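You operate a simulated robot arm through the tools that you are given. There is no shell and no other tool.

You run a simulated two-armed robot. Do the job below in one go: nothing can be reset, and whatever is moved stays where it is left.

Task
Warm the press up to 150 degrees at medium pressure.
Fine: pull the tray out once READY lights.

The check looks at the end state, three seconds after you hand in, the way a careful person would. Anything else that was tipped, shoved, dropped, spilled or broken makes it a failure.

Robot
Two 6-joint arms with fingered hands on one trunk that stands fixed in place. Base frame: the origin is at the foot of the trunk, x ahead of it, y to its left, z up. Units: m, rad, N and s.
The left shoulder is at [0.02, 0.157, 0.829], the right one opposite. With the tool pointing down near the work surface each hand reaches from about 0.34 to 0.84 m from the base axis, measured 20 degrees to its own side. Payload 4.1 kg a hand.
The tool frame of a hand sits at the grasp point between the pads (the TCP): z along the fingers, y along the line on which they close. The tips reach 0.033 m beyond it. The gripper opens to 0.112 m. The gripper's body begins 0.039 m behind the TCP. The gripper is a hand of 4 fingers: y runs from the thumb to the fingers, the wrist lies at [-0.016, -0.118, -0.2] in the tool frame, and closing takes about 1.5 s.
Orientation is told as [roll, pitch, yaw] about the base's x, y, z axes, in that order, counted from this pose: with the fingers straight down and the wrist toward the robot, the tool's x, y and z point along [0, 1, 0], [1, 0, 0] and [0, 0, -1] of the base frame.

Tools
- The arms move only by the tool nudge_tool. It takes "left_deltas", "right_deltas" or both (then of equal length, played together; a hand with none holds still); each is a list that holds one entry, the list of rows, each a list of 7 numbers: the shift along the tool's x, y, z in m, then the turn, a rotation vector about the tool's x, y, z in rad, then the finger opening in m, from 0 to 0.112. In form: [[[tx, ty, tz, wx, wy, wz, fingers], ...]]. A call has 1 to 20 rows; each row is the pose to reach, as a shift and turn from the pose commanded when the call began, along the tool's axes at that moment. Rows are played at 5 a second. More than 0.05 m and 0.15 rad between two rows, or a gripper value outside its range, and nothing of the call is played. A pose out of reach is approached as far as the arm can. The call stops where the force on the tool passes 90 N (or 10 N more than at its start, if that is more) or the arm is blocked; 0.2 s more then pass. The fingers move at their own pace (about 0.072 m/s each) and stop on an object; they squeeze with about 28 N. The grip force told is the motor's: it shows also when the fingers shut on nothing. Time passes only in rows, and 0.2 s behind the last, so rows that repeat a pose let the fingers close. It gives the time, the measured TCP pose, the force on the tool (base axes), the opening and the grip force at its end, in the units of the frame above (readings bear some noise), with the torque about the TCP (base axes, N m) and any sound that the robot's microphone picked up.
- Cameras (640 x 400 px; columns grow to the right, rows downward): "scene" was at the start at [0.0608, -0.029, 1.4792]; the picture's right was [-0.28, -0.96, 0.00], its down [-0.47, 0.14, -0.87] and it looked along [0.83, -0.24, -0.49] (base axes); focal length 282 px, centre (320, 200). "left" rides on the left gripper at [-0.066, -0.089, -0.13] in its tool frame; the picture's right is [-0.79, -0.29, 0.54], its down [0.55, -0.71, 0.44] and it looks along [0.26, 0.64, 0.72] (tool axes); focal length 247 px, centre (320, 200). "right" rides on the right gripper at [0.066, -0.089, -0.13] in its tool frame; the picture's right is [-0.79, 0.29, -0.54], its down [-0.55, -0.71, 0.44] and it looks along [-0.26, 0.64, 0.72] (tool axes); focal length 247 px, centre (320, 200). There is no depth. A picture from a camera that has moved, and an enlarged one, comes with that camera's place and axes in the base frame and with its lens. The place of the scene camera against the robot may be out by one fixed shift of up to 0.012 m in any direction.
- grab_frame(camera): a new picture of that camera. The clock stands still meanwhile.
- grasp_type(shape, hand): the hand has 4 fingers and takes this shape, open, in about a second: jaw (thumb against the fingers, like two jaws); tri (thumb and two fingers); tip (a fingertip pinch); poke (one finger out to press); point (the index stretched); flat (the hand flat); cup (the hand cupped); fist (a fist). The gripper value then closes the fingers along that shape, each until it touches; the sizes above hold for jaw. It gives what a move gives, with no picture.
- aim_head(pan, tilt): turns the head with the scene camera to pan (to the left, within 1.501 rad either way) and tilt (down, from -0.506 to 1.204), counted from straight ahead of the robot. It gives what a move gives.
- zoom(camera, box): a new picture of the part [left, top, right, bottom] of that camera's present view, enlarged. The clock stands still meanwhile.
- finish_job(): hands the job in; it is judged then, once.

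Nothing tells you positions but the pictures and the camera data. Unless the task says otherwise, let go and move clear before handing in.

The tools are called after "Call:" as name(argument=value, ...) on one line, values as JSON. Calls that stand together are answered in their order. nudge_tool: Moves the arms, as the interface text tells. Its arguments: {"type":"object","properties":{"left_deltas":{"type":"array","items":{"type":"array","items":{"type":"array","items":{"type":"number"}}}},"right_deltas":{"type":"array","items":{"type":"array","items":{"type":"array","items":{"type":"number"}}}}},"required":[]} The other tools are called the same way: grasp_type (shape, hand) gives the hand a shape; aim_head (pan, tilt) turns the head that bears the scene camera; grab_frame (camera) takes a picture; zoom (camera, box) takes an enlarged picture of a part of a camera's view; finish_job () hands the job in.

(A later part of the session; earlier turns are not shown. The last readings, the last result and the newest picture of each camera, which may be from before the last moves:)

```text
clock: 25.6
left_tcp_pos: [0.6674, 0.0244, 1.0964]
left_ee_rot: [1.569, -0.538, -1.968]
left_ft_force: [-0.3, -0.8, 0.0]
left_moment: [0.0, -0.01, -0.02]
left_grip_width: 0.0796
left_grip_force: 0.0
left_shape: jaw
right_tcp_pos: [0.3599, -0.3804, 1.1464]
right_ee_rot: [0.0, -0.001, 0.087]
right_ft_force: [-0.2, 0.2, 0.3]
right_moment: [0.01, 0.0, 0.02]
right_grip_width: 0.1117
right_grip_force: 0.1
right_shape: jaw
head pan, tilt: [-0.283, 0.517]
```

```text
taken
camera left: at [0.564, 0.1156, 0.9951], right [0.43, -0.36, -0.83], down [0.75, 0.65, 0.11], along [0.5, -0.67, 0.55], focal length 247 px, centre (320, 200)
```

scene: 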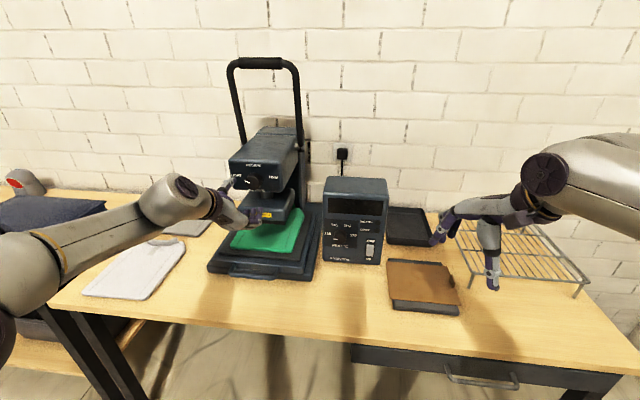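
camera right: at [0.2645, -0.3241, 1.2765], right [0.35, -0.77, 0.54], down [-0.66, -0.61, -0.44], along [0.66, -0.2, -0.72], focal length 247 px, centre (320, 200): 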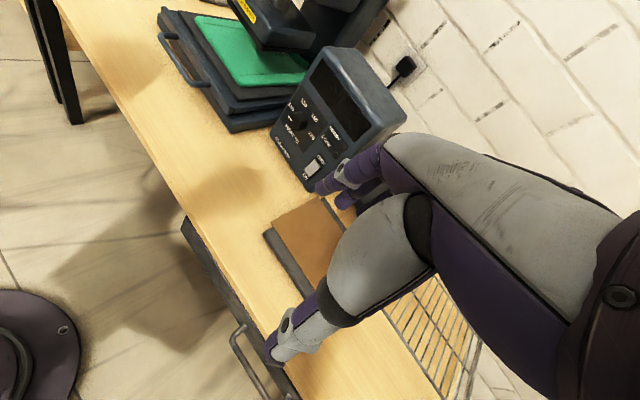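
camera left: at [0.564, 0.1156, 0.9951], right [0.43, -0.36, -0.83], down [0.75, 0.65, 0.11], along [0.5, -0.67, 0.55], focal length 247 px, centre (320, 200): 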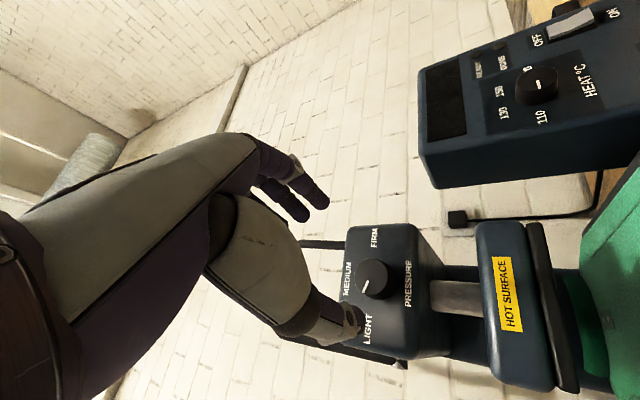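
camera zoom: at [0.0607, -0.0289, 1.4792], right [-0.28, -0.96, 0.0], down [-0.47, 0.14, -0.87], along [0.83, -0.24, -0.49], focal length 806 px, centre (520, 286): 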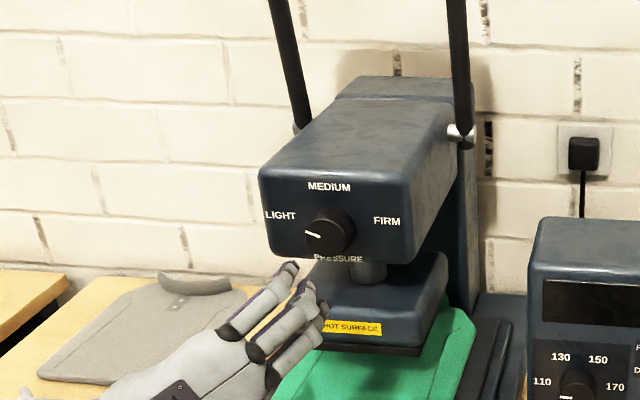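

The lower start pose is within reach. I'll align, advance over the knob and close.

Call:
nudge_tool(left_deltas=[[[0.0125, 0.0161, 0.04, 0, 0, 0, 0.08], [0.0125, 0.0161, 0.08, 0, 0, 0, 0.08], [0.0125, 0.0161, 0.115, 0, 0, 0, 0.08], [0.0125, 0.0161, 0.14, 0, 0, 0, 0.08], [0.0125, 0.0161, 0.14, 0, 0, 0, 0.06], [0.0125, 0.0161, 0.14, 0, 0, 0, 0.045], [0.0125, 0.0161, 0.14, 0, 0, 0, 0.03], [0.0125, 0.0161, 0.14, 0, 0, 0, 0.03], [0.0125, 0.0161, 0.14, 0, 0, 0, 0.03], [0.0125, 0.0161, 0.14, 0, 0, 0, 0.03]]])

Call:
zoom(camera="left", box=[220, 130, 480, 380])

Call:
zoom(camera="scene", box=[190, 120, 310, 220])

```text
clock: 27.8
left_tcp_pos: [0.7927, -0.0356, 1.1155]
left_ee_rot: [1.568, -0.538, -1.968]
left_ft_force: [1.2, 0.5, -3.1]
left_moment: [0.04, 0.06, 0.04]
left_grip_width: 0.0369
left_grip_force: 27.6
left_shape: jaw
right_tcp_pos: [0.3603, -0.3804, 1.1468]
right_ee_rot: [-0.001, 0.0, 0.09]
right_ft_force: [0.7, 0.2, 0.6]
right_moment: [0.0, -0.03, 0.02]
right_grip_width: 0.1117
right_grip_force: 0.0
right_shape: jaw
head pan, tilt: [-0.283, 0.517]
```

```text
1.60 times, centred on (350, 255) of left
camera zoom: at [0.6892, 0.0541, 1.0139], right [0.43, -0.36, -0.83], down [0.75, 0.65, 0.11], along [0.5, -0.67, 0.55], focal length 395 px, centre (272, 112)
```

zoom: 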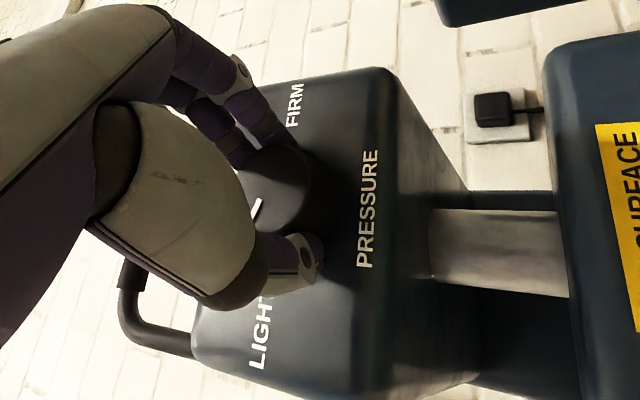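

```text
4.00 times, centred on (250, 170) of scene
camera zoom: at [0.061, -0.0289, 1.4792], right [-0.28, -0.96, 0.0], down [-0.47, 0.14, -0.87], along [0.83, -0.24, -0.49], focal length 1128 px, centre (600, 320)
```

zoom: 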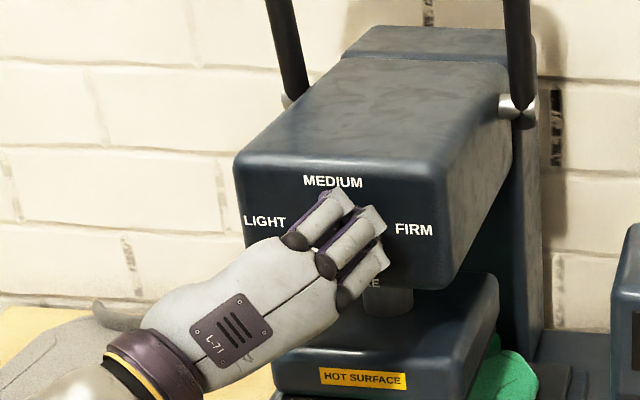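

Call:
nudge_tool(left_deltas=[[[0, 0, 0, 0, 0, 0.1, 0.03], [0, 0, 0, 0, 0, 0.2, 0.03], [0, 0, 0, 0, 0, 0.3, 0.03], [0, 0, 0, 0, 0, 0.4, 0.03], [0, 0, 0, 0, 0, 0.5, 0.03]]])

Call:
zoom(camera="left", box=[220, 130, 480, 380])

```text
clock: 29.0
left_tcp_pos: [0.7938, -0.0367, 1.1154]
left_ee_rot: [1.568, -0.036, -1.971]
left_ft_force: [-0.6, -1.5, -4.3]
left_moment: [0.03, 0.1, -0.11]
left_grip_width: 0.0365
left_grip_force: 28.0
left_shape: jaw
right_tcp_pos: [0.3601, -0.3809, 1.147]
right_ee_rot: [0.0, 0.001, 0.09]
right_ft_force: [-0.1, 0.6, 0.3]
right_moment: [0.0, -0.03, -0.01]
right_grip_width: 0.1116
right_grip_force: 0.3
right_shape: jaw
head pan, tilt: [-0.283, 0.517]
```

```text
1.60 times, centred on (350, 255) of left
camera zoom: at [0.7067, 0.0949, 1.0477], right [0.59, 0.03, -0.8], down [0.69, 0.5, 0.53], along [0.42, -0.86, 0.28], focal length 395 px, centre (272, 112)
```

zoom: 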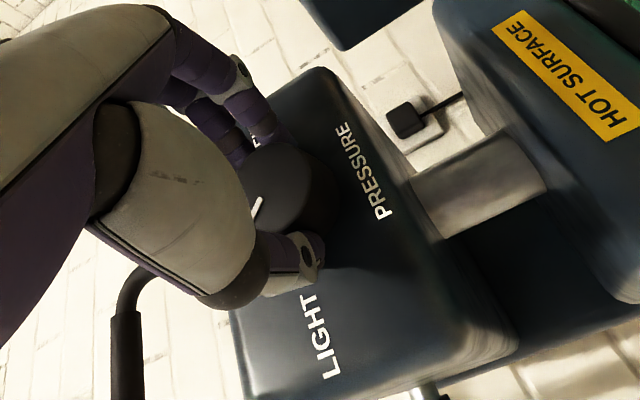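

The knob is turning with the hand. I'll continue to the reach limit, then release and check the mark.

Call:
nudge_tool(left_deltas=[[[0, 0, 0, 0, 0, 0.1, 0.03], [0, 0, 0, 0, 0, 0.2, 0.03], [0, 0, 0, 0, 0, 0.3, 0.03], [0, 0, 0, 0, 0, 0.4, 0.03], [0, 0, 0, 0, 0, 0.5, 0.03]]])

Call:
nudge_tool(left_deltas=[[[0, 0, 0, 0, 0, 0, 0.05], [0, 0, 0, 0, 0, 0, 0.08], [0, 0, 0, 0, 0, 0, 0.08], [0, 0, -0.03, 0, 0, 0, 0.08], [0, 0, -0.06, 0, 0, 0, 0.08], [0, 0, -0.08, 0, 0, 0, 0.08]]])

Call:
grab_frame(camera="left")

Call:
zoom(camera="scene", box=[210, 130, 300, 205])

```text
clock: 30.2
left_tcp_pos: [0.7942, -0.0364, 1.1169]
left_ee_rot: [1.569, 0.465, -1.971]
left_ft_force: [-11.0, 0.2, -3.3]
left_moment: [0.06, 0.15, -0.24]
left_grip_width: 0.0375
left_grip_force: 28.1
left_shape: jaw
right_tcp_pos: [0.3591, -0.3809, 1.1469]
right_ee_rot: [0.0, 0.001, 0.091]
right_ft_force: [0.7, 0.2, 1.1]
right_moment: [0.0, 0.01, 0.0]
right_grip_width: 0.1117
right_grip_force: 0.0
right_shape: jaw
head pan, tilt: [-0.283, 0.517]
```

```text
clock: 31.6
left_tcp_pos: [0.72, -0.0042, 1.1166]
left_ee_rot: [1.569, 0.463, -1.971]
left_ft_force: [1.0, 0.0, -0.9]
left_moment: [0.02, -0.03, 0.0]
left_grip_width: 0.0798
left_grip_force: 0.2
left_shape: jaw
right_tcp_pos: [0.3586, -0.3804, 1.1468]
right_ee_rot: [0.0, 0.0, 0.089]
right_ft_force: [0.5, -0.4, -0.1]
right_moment: [0.02, 0.01, 0.02]
right_grip_width: 0.1119
right_grip_force: 0.1
right_shape: jaw
head pan, tilt: [-0.283, 0.517]
```

```text
taken
camera left: at [0.6426, 0.1468, 1.0973], right [0.73, 0.35, -0.58], down [0.55, 0.19, 0.81], along [0.4, -0.92, -0.06], focal length 247 px, centre (320, 200)
```

left: 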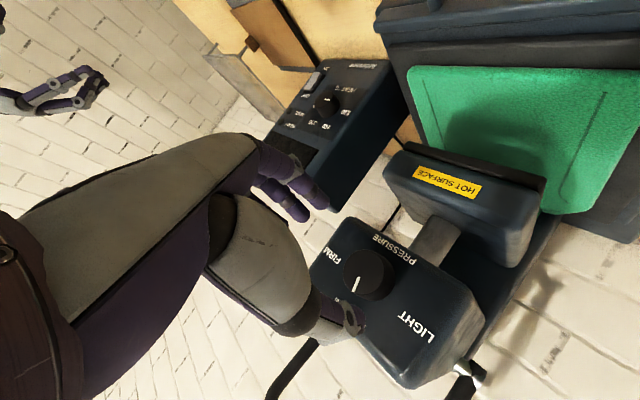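

```text
5.33 times, centred on (255, 168) of scene
camera zoom: at [0.0611, -0.0291, 1.4792], right [-0.28, -0.96, 0.0], down [-0.47, 0.14, -0.87], along [0.83, -0.24, -0.49], focal length 1505 px, centre (667, 373)
```

zoom: 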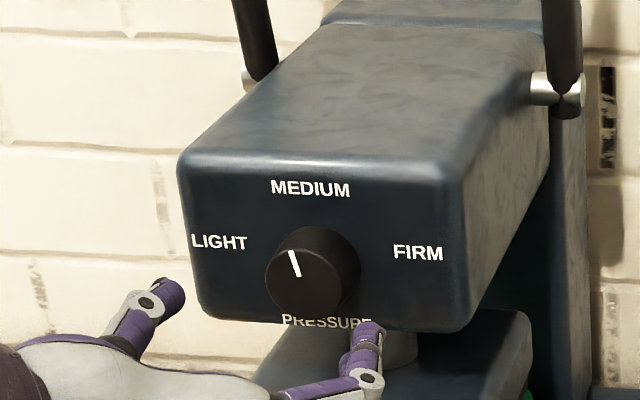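

The mark is about 12–13° short of MEDIUM, which agrees with a 1.0 rad turn and no slip. I'll regrasp with the wrist rolled back and add the rest.

Call:
nudge_tool(left_deltas=[[[0, 0, 0, 0, 0, -0.14, 0.08], [0, 0, 0, 0, 0, -0.28, 0.08], [0, 0, 0, 0, 0, -0.42, 0.08], [0, 0, 0, 0, 0, -0.56, 0.08], [0, 0, 0, 0, 0, -0.65, 0.08], [0, 0, 0.03, 0, 0, -0.65, 0.08], [0, 0, 0.06, 0, 0, -0.65, 0.08], [0, 0, 0.08, 0, 0, -0.65, 0.08], [0, 0, 0.08, 0, 0, -0.65, 0.06], [0, 0, 0.08, 0, 0, -0.65, 0.045], [0, 0, 0.08, 0, 0, -0.65, 0.03], [0, 0, 0.08, 0, 0, -0.65, 0.03], [0, 0, 0.08, 0, 0, -0.65, 0.03], [0, 0, 0.08, 0, 0, -0.55, 0.03], [0, 0, 0.08, 0, 0, -0.43, 0.03], [0, 0, 0.08, 0, 0, -0.43, 0.03]]])

Call:
nudge_tool(left_deltas=[[[0, 0, 0, 0, 0, 0, 0.05], [0, 0, 0, 0, 0, 0, 0.08], [0, 0, 0, 0, 0, 0, 0.08], [0, 0, -0.03, 0, 0, 0, 0.08], [0, 0, -0.06, 0, 0, 0, 0.08], [0, 0, -0.1, 0, 0, 0, 0.08]]])

Call:
zoom(camera="left", box=[310, 200, 500, 390])

Call:
zoom(camera="scene", box=[240, 150, 280, 195])

```text
clock: 35.0
left_tcp_pos: [0.7943, -0.0349, 1.1145]
left_ee_rot: [1.568, 0.035, -1.968]
left_ft_force: [-3.0, 5.0, -1.9]
left_moment: [0.03, 0.05, 0.01]
left_grip_width: 0.0378
left_grip_force: 27.8
left_shape: jaw
right_tcp_pos: [0.3593, -0.3813, 1.1475]
right_ee_rot: [0.0, 0.0, 0.09]
right_ft_force: [-0.8, -0.1, -0.1]
right_moment: [-0.01, 0.02, 0.0]
right_grip_width: 0.1115
right_grip_force: 0.0
right_shape: jaw
head pan, tilt: [-0.283, 0.517]
```

```text
clock: 36.4
left_tcp_pos: [0.702, -0.0009, 1.1171]
left_ee_rot: [1.569, 0.033, -1.97]
left_ft_force: [0.6, -0.2, -0.9]
left_moment: [-0.03, 0.02, -0.01]
left_grip_width: 0.0799
left_grip_force: 0.1
left_shape: jaw
right_tcp_pos: [0.3606, -0.3802, 1.1473]
right_ee_rot: [-0.001, 0.001, 0.091]
right_ft_force: [0.6, 0.5, -0.2]
right_moment: [-0.02, 0.02, 0.02]
right_grip_width: 0.1117
right_grip_force: 0.2
right_shape: jaw
head pan, tilt: [-0.283, 0.517]
```

```text
2.11 times, centred on (405, 295) of left
camera zoom: at [0.618, 0.1344, 1.0554], right [0.62, 0.08, -0.78], down [0.67, 0.47, 0.58], along [0.41, -0.88, 0.24], focal length 520 px, centre (141, 0)
```

zoom: 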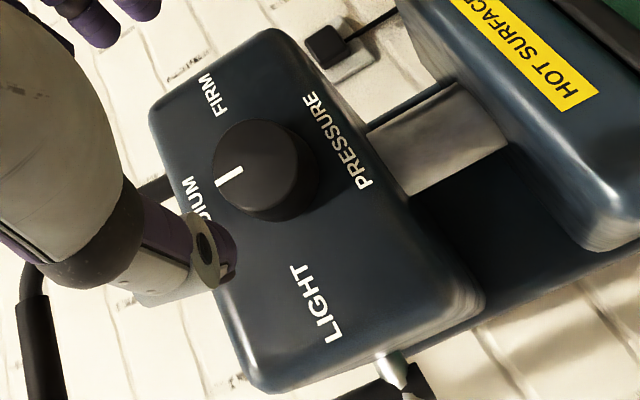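

```text
8.89 times, centred on (260, 172) of scene
camera zoom: at [0.0612, -0.0292, 1.4792], right [-0.28, -0.96, 0.0], down [-0.47, 0.14, -0.87], along [0.83, -0.24, -0.49], focal length 2508 px, centre (853, 444)
```

zoom: 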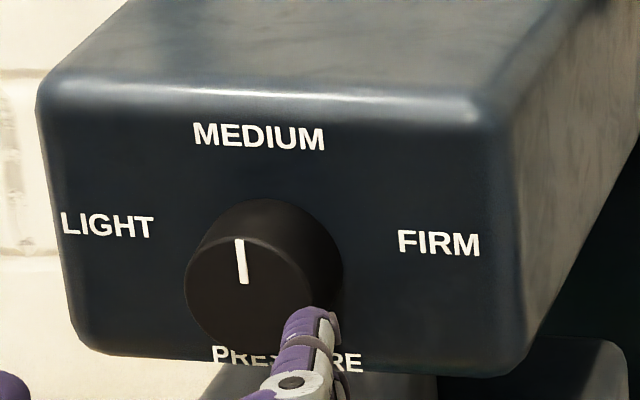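

The pressure mark now lines up with MEDIUM. Next I'll pull the left hand back and bring the right hand to a fingers-forward pose, with its wrist to the right, in front of the heat panel.

Call:
nudge_tool(left_deltas=[[[0, 0, -0.02, 0, 0, 0, 0.08], [0, 0, -0.04, 0, 0, 0, 0.08], [0, 0, -0.06, 0, 0, 0, 0.08], [0, 0, -0.08, 0, 0, 0, 0.08], [0, 0, -0.1, 0, 0, 0, 0.08], [0, 0, -0.12, 0, 0, 0, 0.08], [0, 0, -0.14, 0, 0, 0, 0.08], [0, -0.02, -0.16, 0, 0, 0, 0.08], [0, -0.04, -0.18, 0, 0, 0, 0.08], [0, -0.06, -0.18, 0, 0, 0, 0.08], [0, -0.06, -0.18, 0, 0, 0, 0.08], [0, -0.06, -0.18, 0, 0, 0, 0.08], [0, -0.06, -0.18, 0, 0, 0, 0.08]]], right_deltas=[[[0.0106, 0.0178, 0.0113, -0.0648, -0.1078, -0.0648, 0.08], [0.0212, 0.0357, 0.0226, -0.1295, -0.2157, -0.1295, 0.08], [0.0318, 0.0535, 0.0339, -0.1943, -0.3235, -0.1943, 0.08], [0.0425, 0.0714, 0.0452, -0.2591, -0.4314, -0.2591, 0.08], [0.0531, 0.0892, 0.0565, -0.3238, -0.5392, -0.3238, 0.08], [0.0637, 0.1071, 0.0678, -0.3886, -0.6471, -0.3886, 0.08], [0.0743, 0.1249, 0.0792, -0.4534, -0.7549, -0.4534, 0.08], [0.0849, 0.1428, 0.0905, -0.5182, -0.8628, -0.5182, 0.08], [0.0955, 0.1606, 0.1018, -0.5829, -0.9706, -0.5829, 0.08], [0.1062, 0.1785, 0.1131, -0.6477, -1.0785, -0.6477, 0.08], [0.1168, 0.1963, 0.1244, -0.7125, -1.1863, -0.7125, 0.08], [0.1274, 0.2142, 0.1357, -0.7772, -1.2942, -0.7772, 0.08], [0.138, 0.232, 0.147, -0.842, -1.402, -0.842, 0.08]]])

Call:
grab_frame(camera="scene")

Call:
grab_frame(camera="right")

```text
clock: 39.2
left_tcp_pos: [0.5584, 0.1281, 1.1188]
left_ee_rot: [1.568, 0.034, -1.969]
left_ft_force: [-0.9, -1.1, 0.0]
left_moment: [0.01, 0.03, 0.02]
left_grip_width: 0.0799
left_grip_force: 0.1
left_shape: jaw
right_tcp_pos: [0.5413, -0.0762, 1.0912]
right_ee_rot: [-1.515, 0.022, 1.055]
right_ft_force: [0.4, -0.7, -0.6]
right_moment: [-0.01, -0.02, -0.01]
right_grip_width: 0.0805
right_grip_force: 0.1
right_shape: jaw
right hand out of reach, approached as far as the arm can: row 5, 6, 7, 8, 9, 10, 11, 12, 13
head pan, tilt: [-0.283, 0.517]
```

```text
taken
```

scene: 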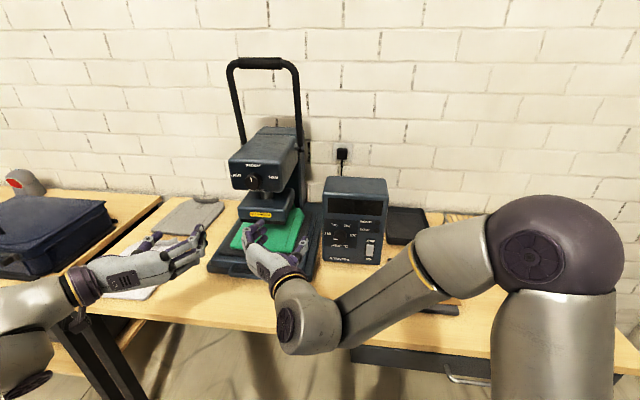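

```text
taken
camera right: at [0.3802, -0.09, 1.0342], right [-0.28, 0.51, 0.81], down [0.06, -0.84, 0.54], along [0.96, 0.2, 0.2], focal length 247 px, centre (320, 200)
```

right: 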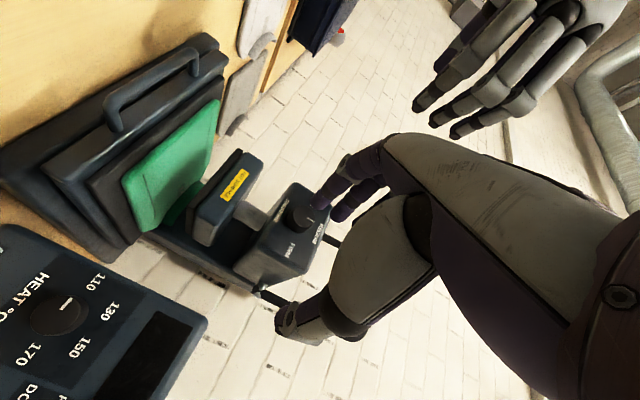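

The right arm was too folded there, because the wrist target was too close to its shoulder. The working pose further forward should be fine, so I'll move forward and right to just in front of the heat knob.

Call:
nudge_tool(right_deltas=[[[0.0146, -0.0139, 0.0272, -0.016, -0.009, 0.003, 0.08], [0.029, -0.028, 0.0545, -0.033, -0.017, 0.005, 0.08], [0.0437, -0.0418, 0.0817, -0.049, -0.026, 0.008, 0.08], [0.058, -0.0557, 0.109, -0.065, -0.035, 0.01, 0.08], [0.073, -0.07, 0.136, -0.081, -0.044, 0.013, 0.08], [0.087, -0.084, 0.163, -0.098, -0.052, 0.015, 0.08], [0.102, -0.0975, 0.1907, -0.114, -0.061, 0.018, 0.08], [0.102, -0.0975, 0.1907, -0.114, -0.061, 0.018, 0.08]]])

Call:
grab_frame(camera="scene")

Call:
grab_frame(camera="right")

```text
clock: 41.0
left_tcp_pos: [0.5601, 0.1271, 1.1186]
left_ee_rot: [1.568, 0.035, -1.972]
left_ft_force: [-1.6, -0.1, 0.3]
left_moment: [-0.01, -0.01, 0.03]
left_grip_width: 0.0793
left_grip_force: 0.1
left_shape: jaw
right_tcp_pos: [0.6259, -0.0788, 1.0741]
right_ee_rot: [-1.509, 0.058, 1.017]
right_ft_force: [0.2, -0.8, 0.4]
right_moment: [-0.01, 0.0, 0.02]
right_grip_width: 0.0806
right_grip_force: 0.1
right_shape: jaw
right hand out of reach, approached as far as the arm can: row 1, 2, 3, 4, 5, 6, 7, 8
head pan, tilt: [-0.283, 0.517]
```

```text
taken
```

scene: 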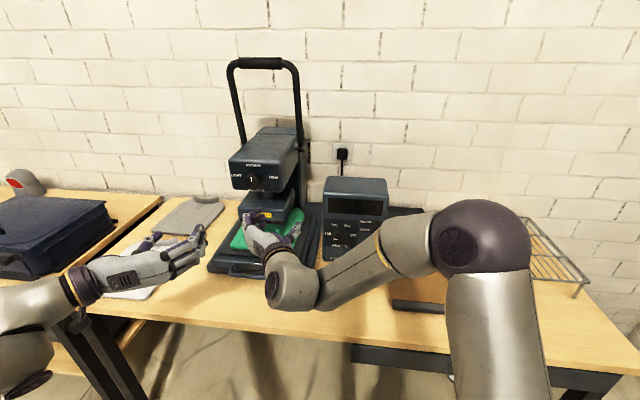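

```text
taken
camera right: at [0.4632, -0.0873, 1.0207], right [-0.24, 0.54, 0.81], down [0.04, -0.82, 0.56], along [0.97, 0.17, 0.18], focal length 247 px, centre (320, 200)
```

right: 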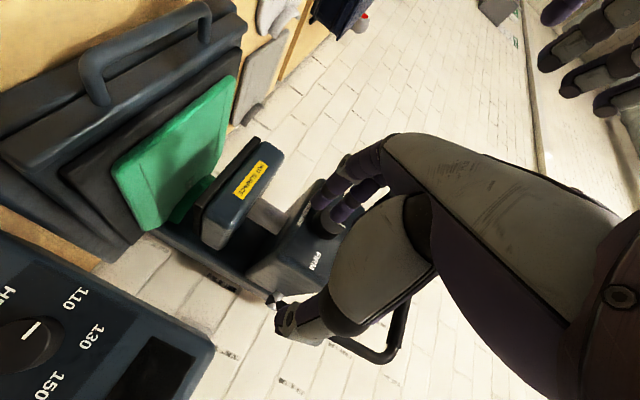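

The right arm's elbow folds badly in that pose. The left arm, already in the right posture, can reach the heat knob comfortably, so I'll send the right arm back to its earlier pose and use the left.

Call:
nudge_tool(right_deltas=[[[-0.006, -0.0322, -0.0048, 0.0504, 0.109, 0.0602, 0.08], [-0.012, -0.0643, -0.0095, 0.1008, 0.218, 0.1205, 0.08], [-0.018, -0.0965, -0.0143, 0.1512, 0.327, 0.1807, 0.08], [-0.024, -0.1286, -0.0191, 0.2015, 0.436, 0.2409, 0.08], [-0.03, -0.1608, -0.0238, 0.2519, 0.545, 0.3012, 0.08], [-0.036, -0.1929, -0.0286, 0.3023, 0.654, 0.3614, 0.08], [-0.042, -0.2251, -0.0334, 0.3527, 0.763, 0.4216, 0.08], [-0.048, -0.2572, -0.0382, 0.4031, 0.872, 0.4818, 0.08], [-0.054, -0.2894, -0.0429, 0.4535, 0.981, 0.5421, 0.08], [-0.06, -0.3215, -0.0477, 0.5038, 1.09, 0.6023, 0.08], [-0.066, -0.3537, -0.0525, 0.5542, 1.199, 0.6625, 0.08], [-0.072, -0.3858, -0.0572, 0.6046, 1.308, 0.7228, 0.08], [-0.078, -0.418, -0.062, 0.655, 1.417, 0.783, 0.08]]])

Call:
grab_frame(camera="scene")

```text
clock: 43.8
left_tcp_pos: [0.5582, 0.1292, 1.1189]
left_ee_rot: [1.569, 0.031, -1.971]
left_ft_force: [0.4, -0.8, -0.3]
left_moment: [-0.03, 0.01, 0.0]
left_grip_width: 0.0796
left_grip_force: 0.1
left_shape: jaw
right_tcp_pos: [0.3743, -0.3947, 1.1854]
right_ee_rot: [0.002, 0.0, 0.088]
right_ft_force: [0.6, -0.5, 0.1]
right_moment: [0.0, -0.01, 0.0]
right_grip_width: 0.0801
right_grip_force: 0.0
right_shape: jaw
head pan, tilt: [-0.283, 0.517]
```

```text
taken
```

scene: 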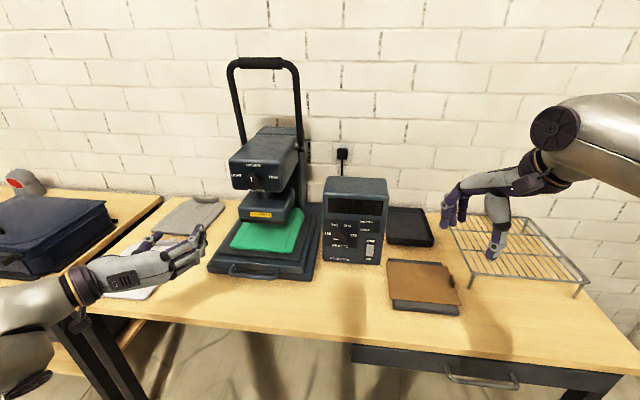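

Now I'll carry the left hand across, high and clear of the press, to in front of the heat knob.

Call:
nudge_tool(left_deltas=[[[-0.012, 0.0356, 0.005, 0, 0, 0, 0.08], [-0.024, 0.071, 0.01, 0, 0, 0, 0.08], [-0.036, 0.1067, 0.02, 0, 0, 0, 0.08], [-0.048, 0.142, 0.04, 0, 0, -0.01, 0.08], [-0.06, 0.178, 0.06, 0, 0, -0.02, 0.08], [-0.072, 0.213, 0.08, 0, 0, -0.033, 0.08], [-0.084, 0.249, 0.1, 0, 0, -0.033, 0.08], [-0.096, 0.284, 0.12, 0, 0, -0.033, 0.08], [-0.1086, 0.32, 0.136, 0, 0, -0.033, 0.08]]])

Call:
grab_frame(camera="scene")

Call:
grab_frame(camera="left")

```text
clock: 45.8
left_tcp_pos: [0.5621, -0.2187, 1.0023]
left_ee_rot: [1.568, 0.0, -1.968]
left_ft_force: [0.1, 0.1, 0.6]
left_moment: [0.01, 0.01, -0.02]
left_grip_width: 0.0797
left_grip_force: 0.0
left_shape: jaw
right_tcp_pos: [0.3736, -0.3938, 1.185]
right_ee_rot: [0.001, 0.001, 0.087]
right_ft_force: [-0.4, 0.3, -0.4]
right_moment: [-0.03, -0.01, 0.01]
right_grip_width: 0.0801
right_grip_force: 0.2
right_shape: jaw
head pan, tilt: [-0.283, 0.517]
```

```text
taken
```

scene: 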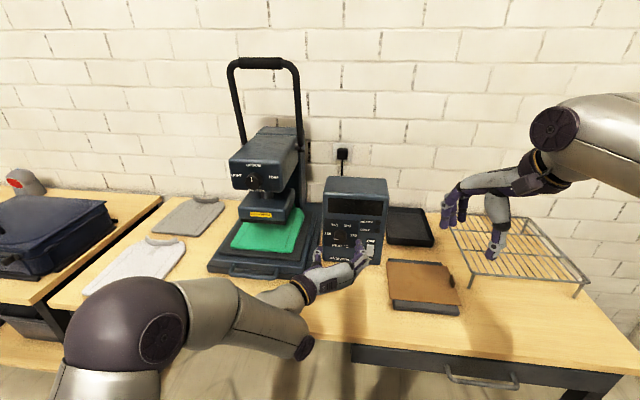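

```text
taken
camera left: at [0.477, -0.0849, 0.9366], right [0.61, 0.05, -0.79], down [0.68, 0.49, 0.55], along [0.42, -0.87, 0.26], focal length 247 px, centre (320, 200)
```

left: 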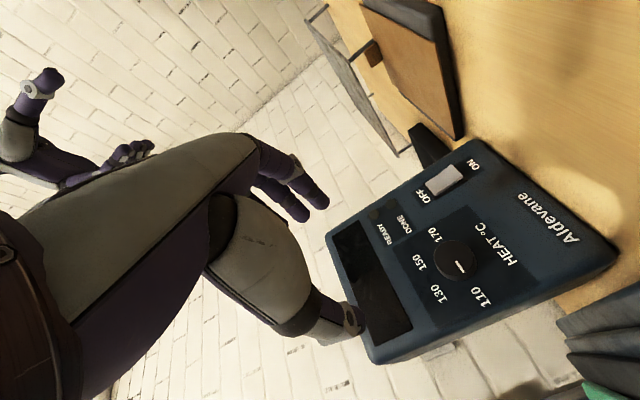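

Call:
zoom(camera="left", box=[400, 200, 520, 300])

Call:
zoom(camera="left", box=[400, 140, 500, 220])

```text
4.00 times, centred on (460, 250) of left
camera zoom: at [0.477, -0.0849, 0.9366], right [0.61, 0.05, -0.79], down [0.68, 0.49, 0.55], along [0.42, -0.87, 0.26], focal length 988 px, centre (-240, 0)
```

zoom: 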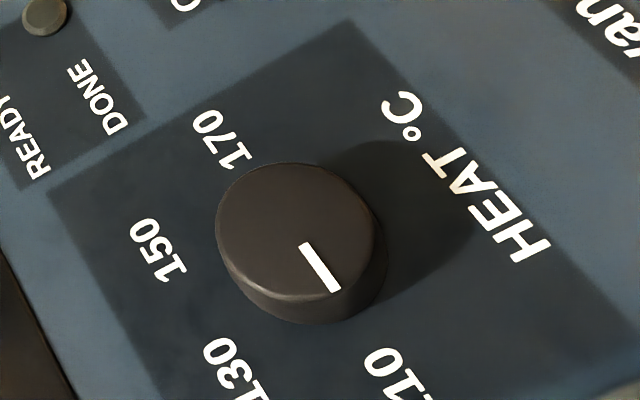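

```text
5.00 times, centred on (450, 180) of left
camera zoom: at [0.477, -0.0849, 0.9366], right [0.61, 0.05, -0.79], down [0.68, 0.49, 0.55], along [0.42, -0.87, 0.26], focal length 1235 px, centre (-330, 300)
```

zoom: 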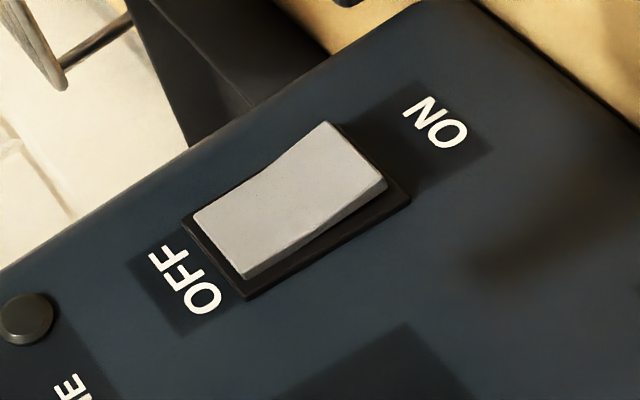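

The rocker's OFF end is pressed, so the ON end is the one to push later. The knob is 7.7 cm below and about 17 cm ahead of the tool. I'll go down short of it and rehearse the roll in air.

Call:
nudge_tool(left_deltas=[[[-0.026, -0.0015, 0.03, 0, 0, 0, 0.08], [-0.052, -0.003, 0.06, 0, 0, 0, 0.08], [-0.0765, -0.0045, 0.085, 0, 0, 0, 0.08], [-0.0765, -0.0045, 0.085, 0, 0, 0.14, 0.08], [-0.0765, -0.0045, 0.085, 0, 0, 0.28, 0.08], [-0.0765, -0.0045, 0.085, 0, 0, 0.42, 0.08], [-0.0765, -0.0045, 0.085, 0, 0, 0.56, 0.08], [-0.0765, -0.0045, 0.085, 0, 0, 0.7, 0.08], [-0.0765, -0.0045, 0.085, 0, 0, 0.84, 0.08], [-0.0765, -0.0045, 0.085, 0, 0, 0.98, 0.08], [-0.0765, -0.0045, 0.085, 0, 0, 1.12, 0.08], [-0.0765, -0.0045, 0.085, 0, 0, 1.2, 0.08]]])

Call:
grab_frame(camera="scene")

Call:
grab_frame(camera="left")

```text
clock: 48.4
left_tcp_pos: [0.6511, -0.2145, 0.8999]
left_ee_rot: [1.484, 1.043, -2.18]
left_ft_force: [0.4, -0.7, -0.2]
left_moment: [0.01, 0.0, -0.01]
left_grip_width: 0.0796
left_grip_force: 0.1
left_shape: jaw
left hand out of reach, approached as far as the arm can: row 10, 11, 12
right_tcp_pos: [0.3722, -0.394, 1.1862]
right_ee_rot: [0.003, 0.001, 0.089]
right_ft_force: [-0.2, 0.0, -0.4]
right_moment: [0.0, -0.01, 0.01]
right_grip_width: 0.0802
right_grip_force: 0.1
right_shape: jaw
head pan, tilt: [-0.283, 0.517]
```

```text
taken
```

scene: 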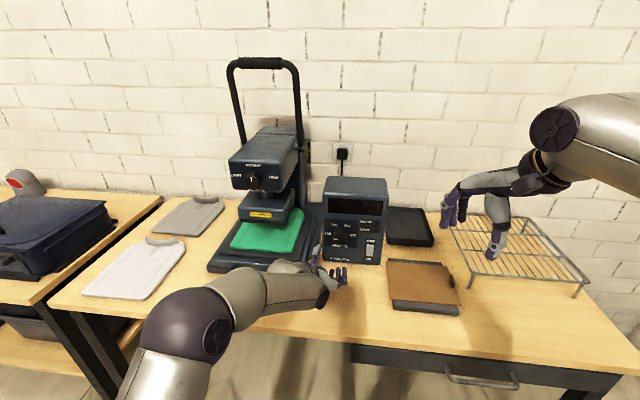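

```text
taken
camera left: at [0.592, -0.0627, 0.9511], right [0.88, 0.44, -0.17], down [0.35, -0.35, 0.87], along [0.33, -0.83, -0.46], focal length 247 px, centre (320, 200)
```

left: 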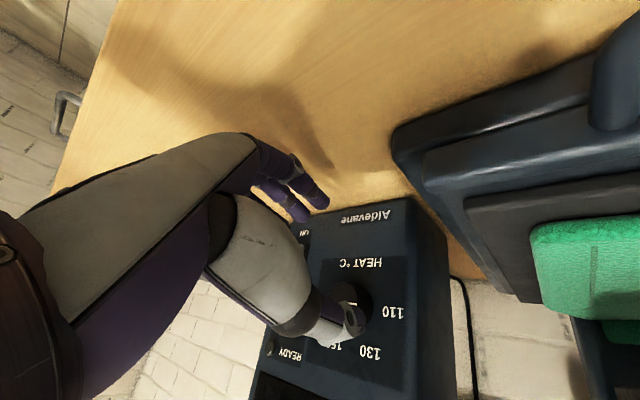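

The roll range here is about 0.8 rad, so I'll turn the knob in three grasps of roughly 40° each. Returning to the wrist-left pose in front of the knob.

Call:
nudge_tool(left_deltas=[[[0.005, -0.001, 0.001, 0.018, -0.004, -0.13, 0.08], [0.01, -0.002, 0.002, 0.036, -0.008, -0.262, 0.08], [0.015, -0.0025, 0.003, 0.054, -0.012, -0.392, 0.08], [0.02, -0.0033, 0.004, 0.0725, -0.0155, -0.523, 0.08], [0.0256, -0.0042, 0.005, 0.09, -0.019, -0.654, 0.08], [0.031, -0.005, 0.006, 0.109, -0.023, -0.785, 0.08], [0.036, -0.006, 0.007, 0.127, -0.027, -0.915, 0.08], [0.041, -0.0067, 0.0079, 0.145, -0.031, -1.046, 0.08], [0.041, -0.0067, 0.0079, 0.145, -0.031, -1.046, 0.08]]])

Call:
grab_frame(camera="left")

Call:
zoom(camera="scene", box=[260, 170, 420, 310])

```text
clock: 50.4
left_tcp_pos: [0.6352, -0.282, 0.944]
left_ee_rot: [1.634, 0.147, -1.836]
left_ft_force: [0.0, 0.5, -0.8]
left_moment: [0.0, 0.0, -0.03]
left_grip_width: 0.0797
left_grip_force: 0.0
left_shape: jaw
left hand out of reach, approached as far as the arm can: row 1, 2
right_tcp_pos: [0.3735, -0.3933, 1.1849]
right_ee_rot: [0.001, 0.0, 0.087]
right_ft_force: [0.3, 0.0, 0.1]
right_moment: [-0.03, 0.03, 0.0]
right_grip_width: 0.0803
right_grip_force: 0.0
right_shape: jaw
head pan, tilt: [-0.283, 0.517]
```

```text
taken
camera left: at [0.5391, -0.1523, 0.8839], right [0.67, 0.23, -0.71], down [0.55, 0.49, 0.68], along [0.5, -0.84, 0.21], focal length 247 px, centre (320, 200)
```

left: 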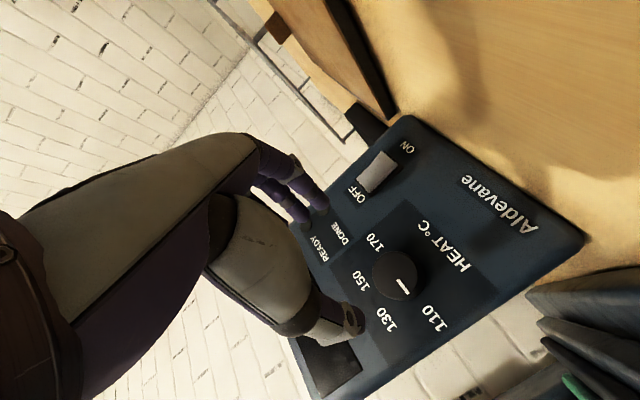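

```text
2.86 times, centred on (340, 240) of scene
camera zoom: at [0.0608, -0.029, 1.4792], right [-0.28, -0.96, 0.0], down [-0.47, 0.14, -0.87], along [0.83, -0.24, -0.49], focal length 806 px, centre (263, 86)
```

zoom: 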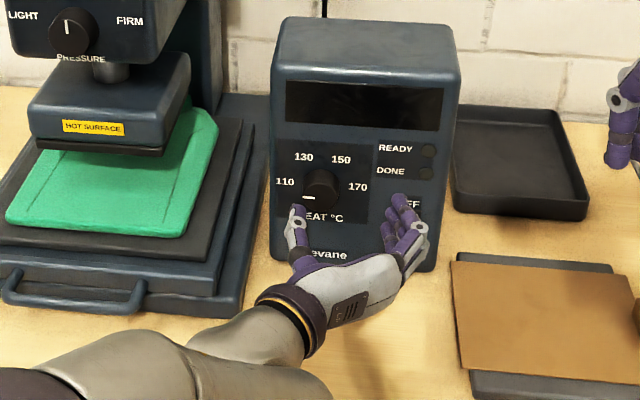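

Call:
nudge_tool(left_deltas=[[[-0.0115, -0.0165, -0.002, -0.0645, -0.0265, -0.0755, 0.08], [-0.0229, -0.033, -0.0037, -0.129, -0.053, -0.151, 0.08], [-0.0229, -0.033, -0.0037, -0.129, -0.053, -0.151, 0.08]]])

Call:
zoom(camera="left", box=[320, 200, 520, 360])

```text
clock: 51.2
left_tcp_pos: [0.6437, -0.2454, 0.9238]
left_ee_rot: [1.569, 0.001, -1.969]
left_ft_force: [-0.4, 0.1, 0.4]
left_moment: [0.0, 0.02, -0.01]
left_grip_width: 0.0796
left_grip_force: 0.1
left_shape: jaw
right_tcp_pos: [0.374, -0.3922, 1.1852]
right_ee_rot: [0.001, 0.001, 0.089]
right_ft_force: [0.2, -0.3, 0.7]
right_moment: [-0.01, -0.02, -0.01]
right_grip_width: 0.08
right_grip_force: 0.1
right_shape: jaw
head pan, tilt: [-0.283, 0.517]
```

```text
2.50 times, centred on (420, 280) of left
camera zoom: at [0.5584, -0.1124, 0.8586], right [0.61, 0.06, -0.79], down [0.68, 0.49, 0.55], along [0.42, -0.87, 0.26], focal length 617 px, centre (70, 0)
```

zoom: 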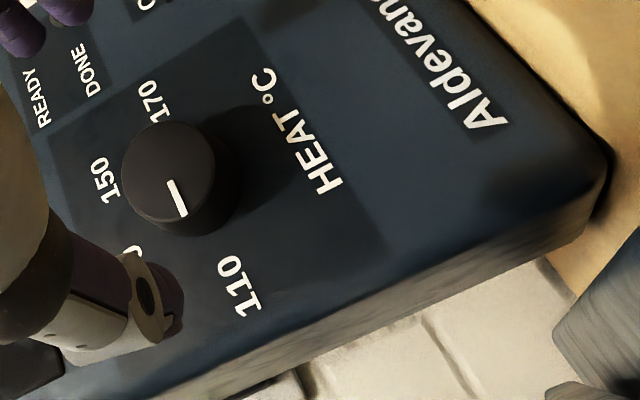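

The tool is aligned with the knob to within a millimetre. Advancing, closing and turning the first 0.7 rad.

Call:
nudge_tool(left_deltas=[[[0.0005, 0.0005, 0.03, 0, 0, 0, 0.08], [0.0005, 0.0005, 0.055, 0, 0, 0, 0.08], [0.0005, 0.0005, 0.072, 0, 0, 0, 0.08], [0.0005, 0.0005, 0.072, 0, 0, 0, 0.06], [0.0005, 0.0005, 0.072, 0, 0, 0, 0.04], [0.0005, 0.0005, 0.072, 0, 0, 0, 0.022], [0.0005, 0.0005, 0.072, 0, 0, 0, 0.022], [0.0005, 0.0005, 0.072, 0, 0, 0, 0.022], [0.0005, 0.0005, 0.072, 0, 0, 0, 0.022]]])

Call:
nudge_tool(left_deltas=[[[0, 0, 0, 0, 0, 0.1, 0.022], [0, 0, 0, 0, 0, 0.2, 0.022], [0, 0, 0, 0, 0, 0.3, 0.022], [0, 0, 0, 0, 0, 0.4, 0.022], [0, 0, 0, 0, 0, 0.5, 0.022]]])

Call:
grab_frame(camera="left")

Call:
zoom(camera="scene", box=[260, 170, 420, 310])

```text
clock: 53.2
left_tcp_pos: [0.7088, -0.274, 0.9272]
left_ee_rot: [1.568, 0.0, -1.969]
left_ft_force: [-2.2, -7.9, -1.2]
left_moment: [-0.01, 0.04, -0.38]
left_grip_width: 0.0318
left_grip_force: 27.9
left_shape: jaw
right_tcp_pos: [0.3726, -0.394, 1.185]
right_ee_rot: [0.003, 0.001, 0.087]
right_ft_force: [-0.1, 0.0, 0.9]
right_moment: [0.03, -0.03, 0.01]
right_grip_width: 0.0802
right_grip_force: 0.1
right_shape: jaw
head pan, tilt: [-0.283, 0.517]
```

```text
clock: 54.4
left_tcp_pos: [0.7088, -0.2724, 0.9258]
left_ee_rot: [1.573, 0.503, -1.967]
left_ft_force: [-1.1, -4.3, 4.8]
left_moment: [-0.03, -0.05, -0.2]
left_grip_width: 0.0318
left_grip_force: 28.3
left_shape: jaw
right_tcp_pos: [0.374, -0.3929, 1.185]
right_ee_rot: [0.0, 0.001, 0.086]
right_ft_force: [0.2, 0.2, -0.2]
right_moment: [0.0, 0.03, -0.01]
right_grip_width: 0.0799
right_grip_force: 0.0
right_shape: jaw
head pan, tilt: [-0.283, 0.517]
```

```text
taken
camera left: at [0.6313, -0.1218, 0.9125], right [0.74, 0.37, -0.56], down [0.54, 0.16, 0.83], along [0.4, -0.91, -0.08], focal length 247 px, centre (320, 200)
```

left: 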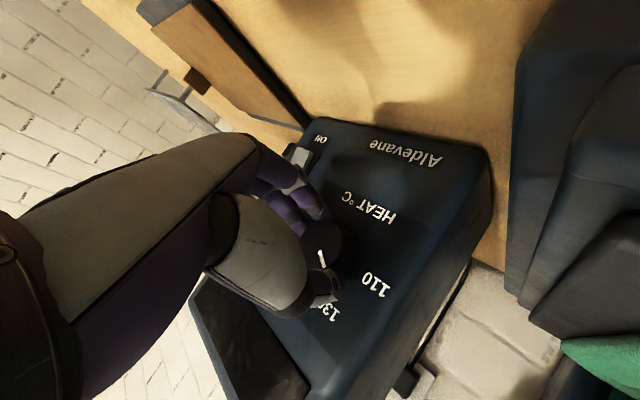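

```text
2.86 times, centred on (340, 240) of scene
camera zoom: at [0.0606, -0.029, 1.4792], right [-0.28, -0.96, 0.0], down [-0.47, 0.14, -0.87], along [0.84, -0.24, -0.49], focal length 806 px, centre (263, 86)
```

zoom: 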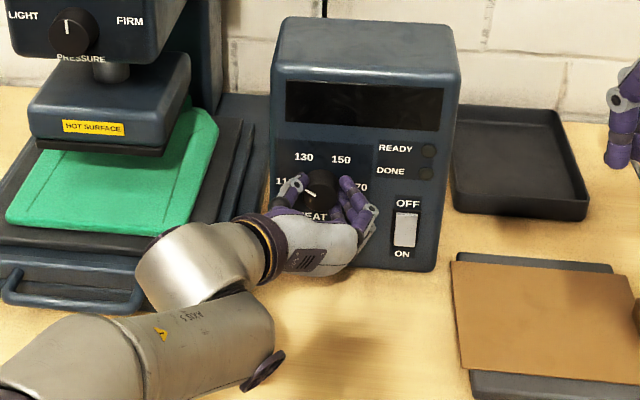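

The knob turns and the box stays put. I'll finish this stroke, open, roll back in place, and regrasp.

Call:
nudge_tool(left_deltas=[[[0, 0, 0, 0, 0, 0.1, 0.022], [0, 0, 0, 0, 0, 0.2, 0.022], [0, 0, 0, 0, 0, 0.2, 0.05], [0, 0, 0, 0, 0, 0.2, 0.08], [0, 0, 0, 0, 0, 0.2, 0.08], [0, 0, 0, 0, 0, 0.08, 0.08], [0, 0, 0, 0, 0, -0.06, 0.08], [0, 0, 0, 0, 0, -0.2, 0.08], [0, 0, 0, 0, 0, -0.34, 0.08], [0, 0, 0, 0, 0, -0.48, 0.08], [0, 0, 0, 0, 0, -0.55, 0.08], [0, 0, 0, 0, 0, -0.55, 0.08]]])

Call:
grab_frame(camera="left")

Call:
zoom(camera="scene", box=[310, 200, 400, 280])

```text
clock: 57.0
left_tcp_pos: [0.7083, -0.2741, 0.9269]
left_ee_rot: [1.571, -0.051, -1.966]
left_ft_force: [-0.4, 0.6, 0.2]
left_moment: [0.02, -0.01, 0.0]
left_grip_width: 0.0796
left_grip_force: 0.1
left_shape: jaw
right_tcp_pos: [0.3734, -0.3941, 1.1846]
right_ee_rot: [0.002, 0.0, 0.086]
right_ft_force: [-0.3, -0.6, 0.4]
right_moment: [-0.02, 0.02, -0.04]
right_grip_width: 0.0802
right_grip_force: 0.2
right_shape: jaw
head pan, tilt: [-0.283, 0.517]
```

```text
taken
camera left: at [0.6212, -0.1442, 0.8557], right [0.59, 0.02, -0.81], down [0.69, 0.51, 0.52], along [0.42, -0.86, 0.29], focal length 247 px, centre (320, 200)
```

left: 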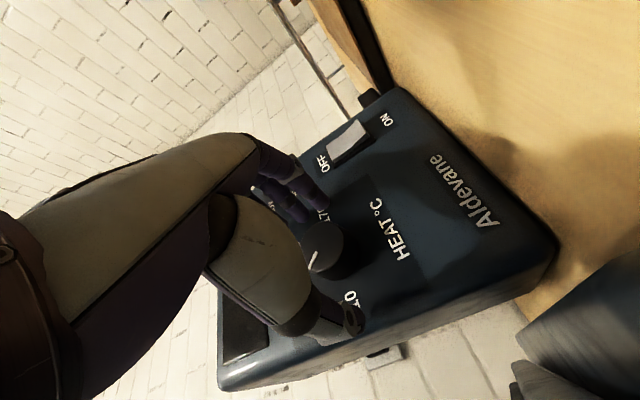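

```text
5.00 times, centred on (355, 240) of scene
camera zoom: at [0.0608, -0.029, 1.4792], right [-0.28, -0.96, 0.0], down [-0.47, 0.14, -0.87], along [0.83, -0.24, -0.49], focal length 1411 px, centre (145, 0)
```

zoom: 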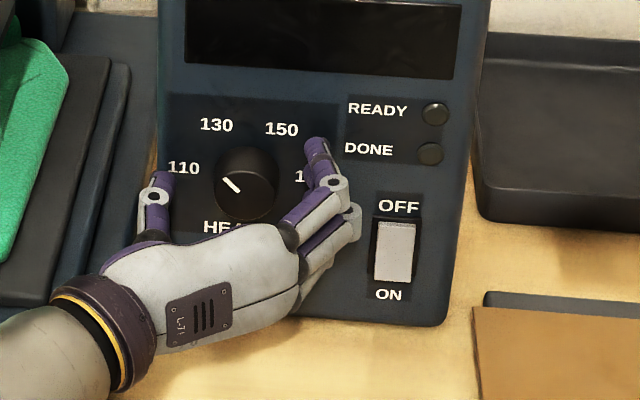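

The mark is at about -55°, as expected. Second stroke now.

Call:
nudge_tool(left_deltas=[[[0, 0, 0, 0, 0, 0, 0.06], [0, 0, 0, 0, 0, 0, 0.04], [0, 0, 0, 0, 0, 0, 0.022], [0, 0, 0, 0, 0, 0, 0.022], [0, 0, 0, 0, 0, 0, 0.022], [0, 0, 0, 0, 0, 0.1, 0.022], [0, 0, 0, 0, 0, 0.2, 0.022], [0, 0, 0, 0, 0, 0.3, 0.022], [0, 0, 0, 0, 0, 0.4, 0.022], [0, 0, 0, 0, 0, 0.5, 0.022], [0, 0, 0, 0, 0, 0.6, 0.022], [0, 0, 0, 0, 0, 0.7, 0.022], [0, 0, 0, 0, 0, 0.75, 0.022]]])

Call:
nudge_tool(left_deltas=[[[0, 0, 0, 0, 0, 0, 0.05], [0, 0, 0, 0, 0, 0, 0.08], [0, 0, 0, 0, 0, 0, 0.08], [0, 0, 0, 0, 0, -0.14, 0.08], [0, 0, 0, 0, 0, -0.28, 0.08], [0, 0, 0, 0, 0, -0.42, 0.08], [0, 0, 0, 0, 0, -0.56, 0.08], [0, 0, 0, 0, 0, -0.7, 0.08], [0, 0, 0, 0, 0, -0.75, 0.08]]])

Call:
zoom(camera="scene", box=[310, 200, 400, 280])

```text
clock: 59.8
left_tcp_pos: [0.7079, -0.2748, 0.9259]
left_ee_rot: [1.57, 0.702, -1.97]
left_ft_force: [-5.2, -3.4, 2.6]
left_moment: [-0.03, 0.05, -0.26]
left_grip_width: 0.0308
left_grip_force: 27.8
left_shape: jaw
right_tcp_pos: [0.3735, -0.393, 1.1848]
right_ee_rot: [0.003, 0.0, 0.087]
right_ft_force: [-0.1, -0.3, -0.3]
right_moment: [0.04, 0.03, 0.06]
right_grip_width: 0.08
right_grip_force: 0.0
right_shape: jaw
head pan, tilt: [-0.283, 0.517]
```

```text
clock: 61.8
left_tcp_pos: [0.7068, -0.2739, 0.9256]
left_ee_rot: [1.571, -0.051, -1.967]
left_ft_force: [-0.4, -0.3, -0.6]
left_moment: [0.01, 0.03, -0.02]
left_grip_width: 0.0795
left_grip_force: 0.0
left_shape: jaw
right_tcp_pos: [0.3753, -0.3932, 1.1851]
right_ee_rot: [0.002, 0.0, 0.087]
right_ft_force: [-1.1, -0.3, 0.0]
right_moment: [0.0, 0.0, -0.02]
right_grip_width: 0.0801
right_grip_force: 0.0
right_shape: jaw
head pan, tilt: [-0.283, 0.517]
```

```text
5.00 times, centred on (355, 240) of scene
camera zoom: at [0.0608, -0.029, 1.4792], right [-0.28, -0.96, 0.0], down [-0.47, 0.14, -0.87], along [0.83, -0.24, -0.49], focal length 1411 px, centre (145, 0)
```

zoom: 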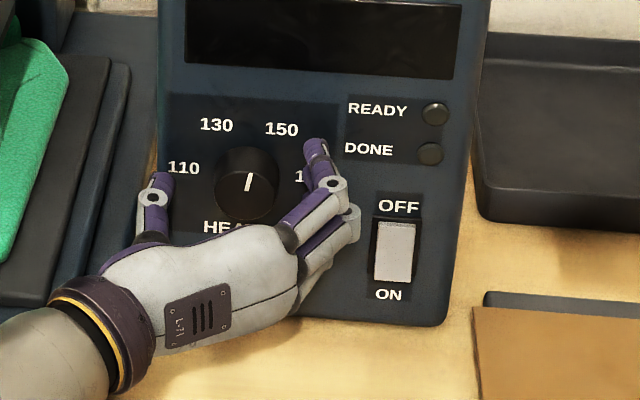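

Call:
zoom(camera="scene", box=[330, 215, 375, 255])

Call:
zoom(camera="left", box=[280, 170, 420, 330])

```text
10.00 times, centred on (352, 235) of scene
camera zoom: at [0.0608, -0.029, 1.4792], right [-0.28, -0.96, 0.0], down [-0.47, 0.14, -0.87], along [0.83, -0.24, -0.49], focal length 2821 px, centre (-5, -150)
```

zoom: 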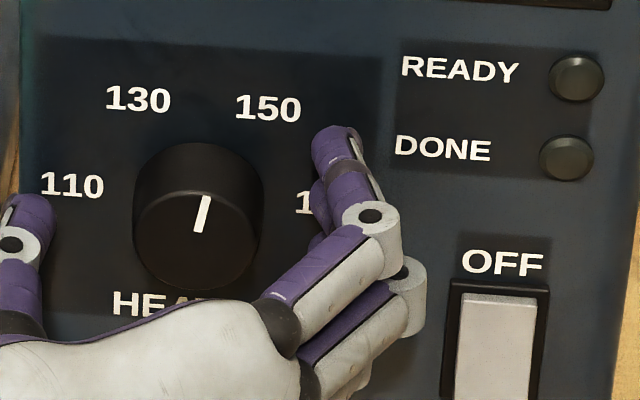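

```text
2.50 times, centred on (350, 250) of left
camera zoom: at [0.6205, -0.1433, 0.8554], right [0.59, 0.02, -0.81], down [0.69, 0.51, 0.52], along [0.42, -0.86, 0.29], focal length 617 px, centre (245, 75)
```

zoom: 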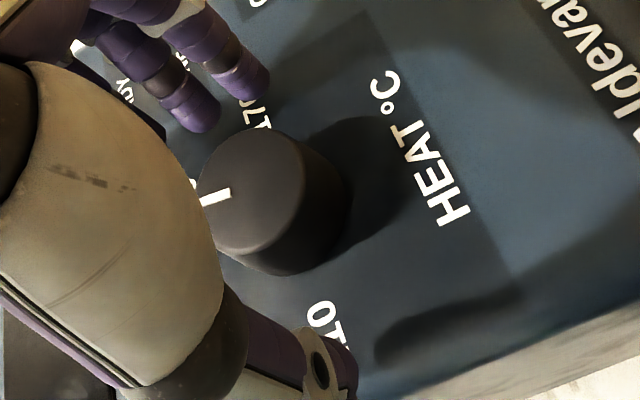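

The mark is now at about +10 to +13°, and 150 sits at +30°, so about 18–20° remains. I'll make a small corrective turn, then recheck.

Call:
nudge_tool(left_deltas=[[[0, 0, 0, 0, 0, 0, 0.06], [0, 0, 0, 0, 0, 0, 0.045], [0, 0, 0, 0, 0, 0, 0.035], [0, 0, 0, 0, 0, 0, 0.022], [0, 0, 0, 0, 0, 0, 0.022], [0, 0, 0, 0, 0, 0, 0.022]]])

Call:
zoom(camera="scene", box=[330, 215, 375, 255])

Call:
zoom(camera="left", box=[280, 170, 420, 330])

```text
clock: 63.2
left_tcp_pos: [0.7071, -0.273, 0.9249]
left_ee_rot: [1.569, -0.049, -1.969]
left_ft_force: [-2.0, -2.7, -0.8]
left_moment: [0.04, 0.03, -0.24]
left_grip_width: 0.0315
left_grip_force: 28.4
left_shape: jaw
right_tcp_pos: [0.3738, -0.3916, 1.1854]
right_ee_rot: [0.001, -0.001, 0.087]
right_ft_force: [-0.7, -0.4, -0.1]
right_moment: [0.01, -0.02, -0.02]
right_grip_width: 0.0801
right_grip_force: 0.0
right_shape: jaw
head pan, tilt: [-0.283, 0.517]
```

```text
10.00 times, centred on (352, 235) of scene
camera zoom: at [0.0607, -0.0291, 1.4792], right [-0.28, -0.96, 0.0], down [-0.47, 0.14, -0.87], along [0.83, -0.24, -0.49], focal length 2821 px, centre (-5, -150)
```

zoom: 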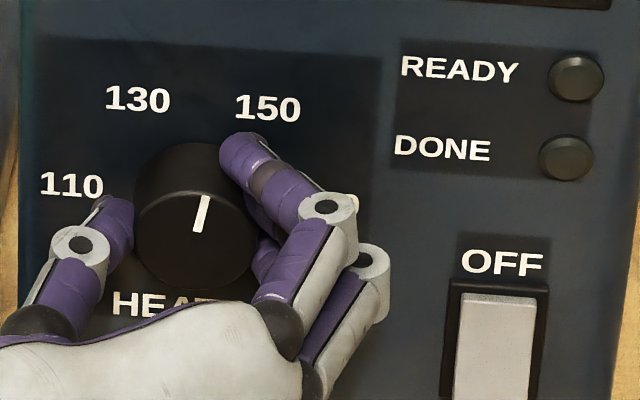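

```text
2.50 times, centred on (350, 250) of left
camera zoom: at [0.6202, -0.1436, 0.8553], right [0.59, 0.02, -0.81], down [0.69, 0.51, 0.52], along [0.42, -0.86, 0.29], focal length 617 px, centre (245, 75)
```

zoom: 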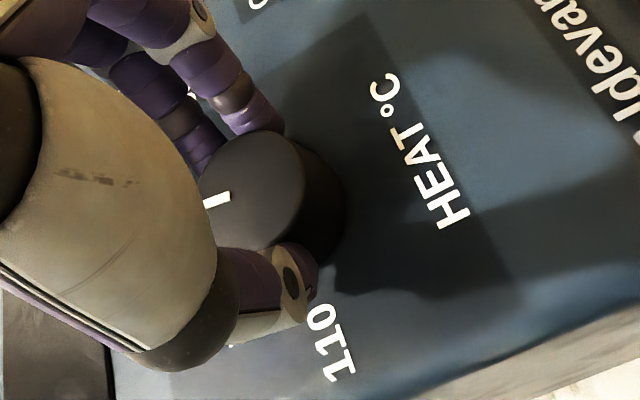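

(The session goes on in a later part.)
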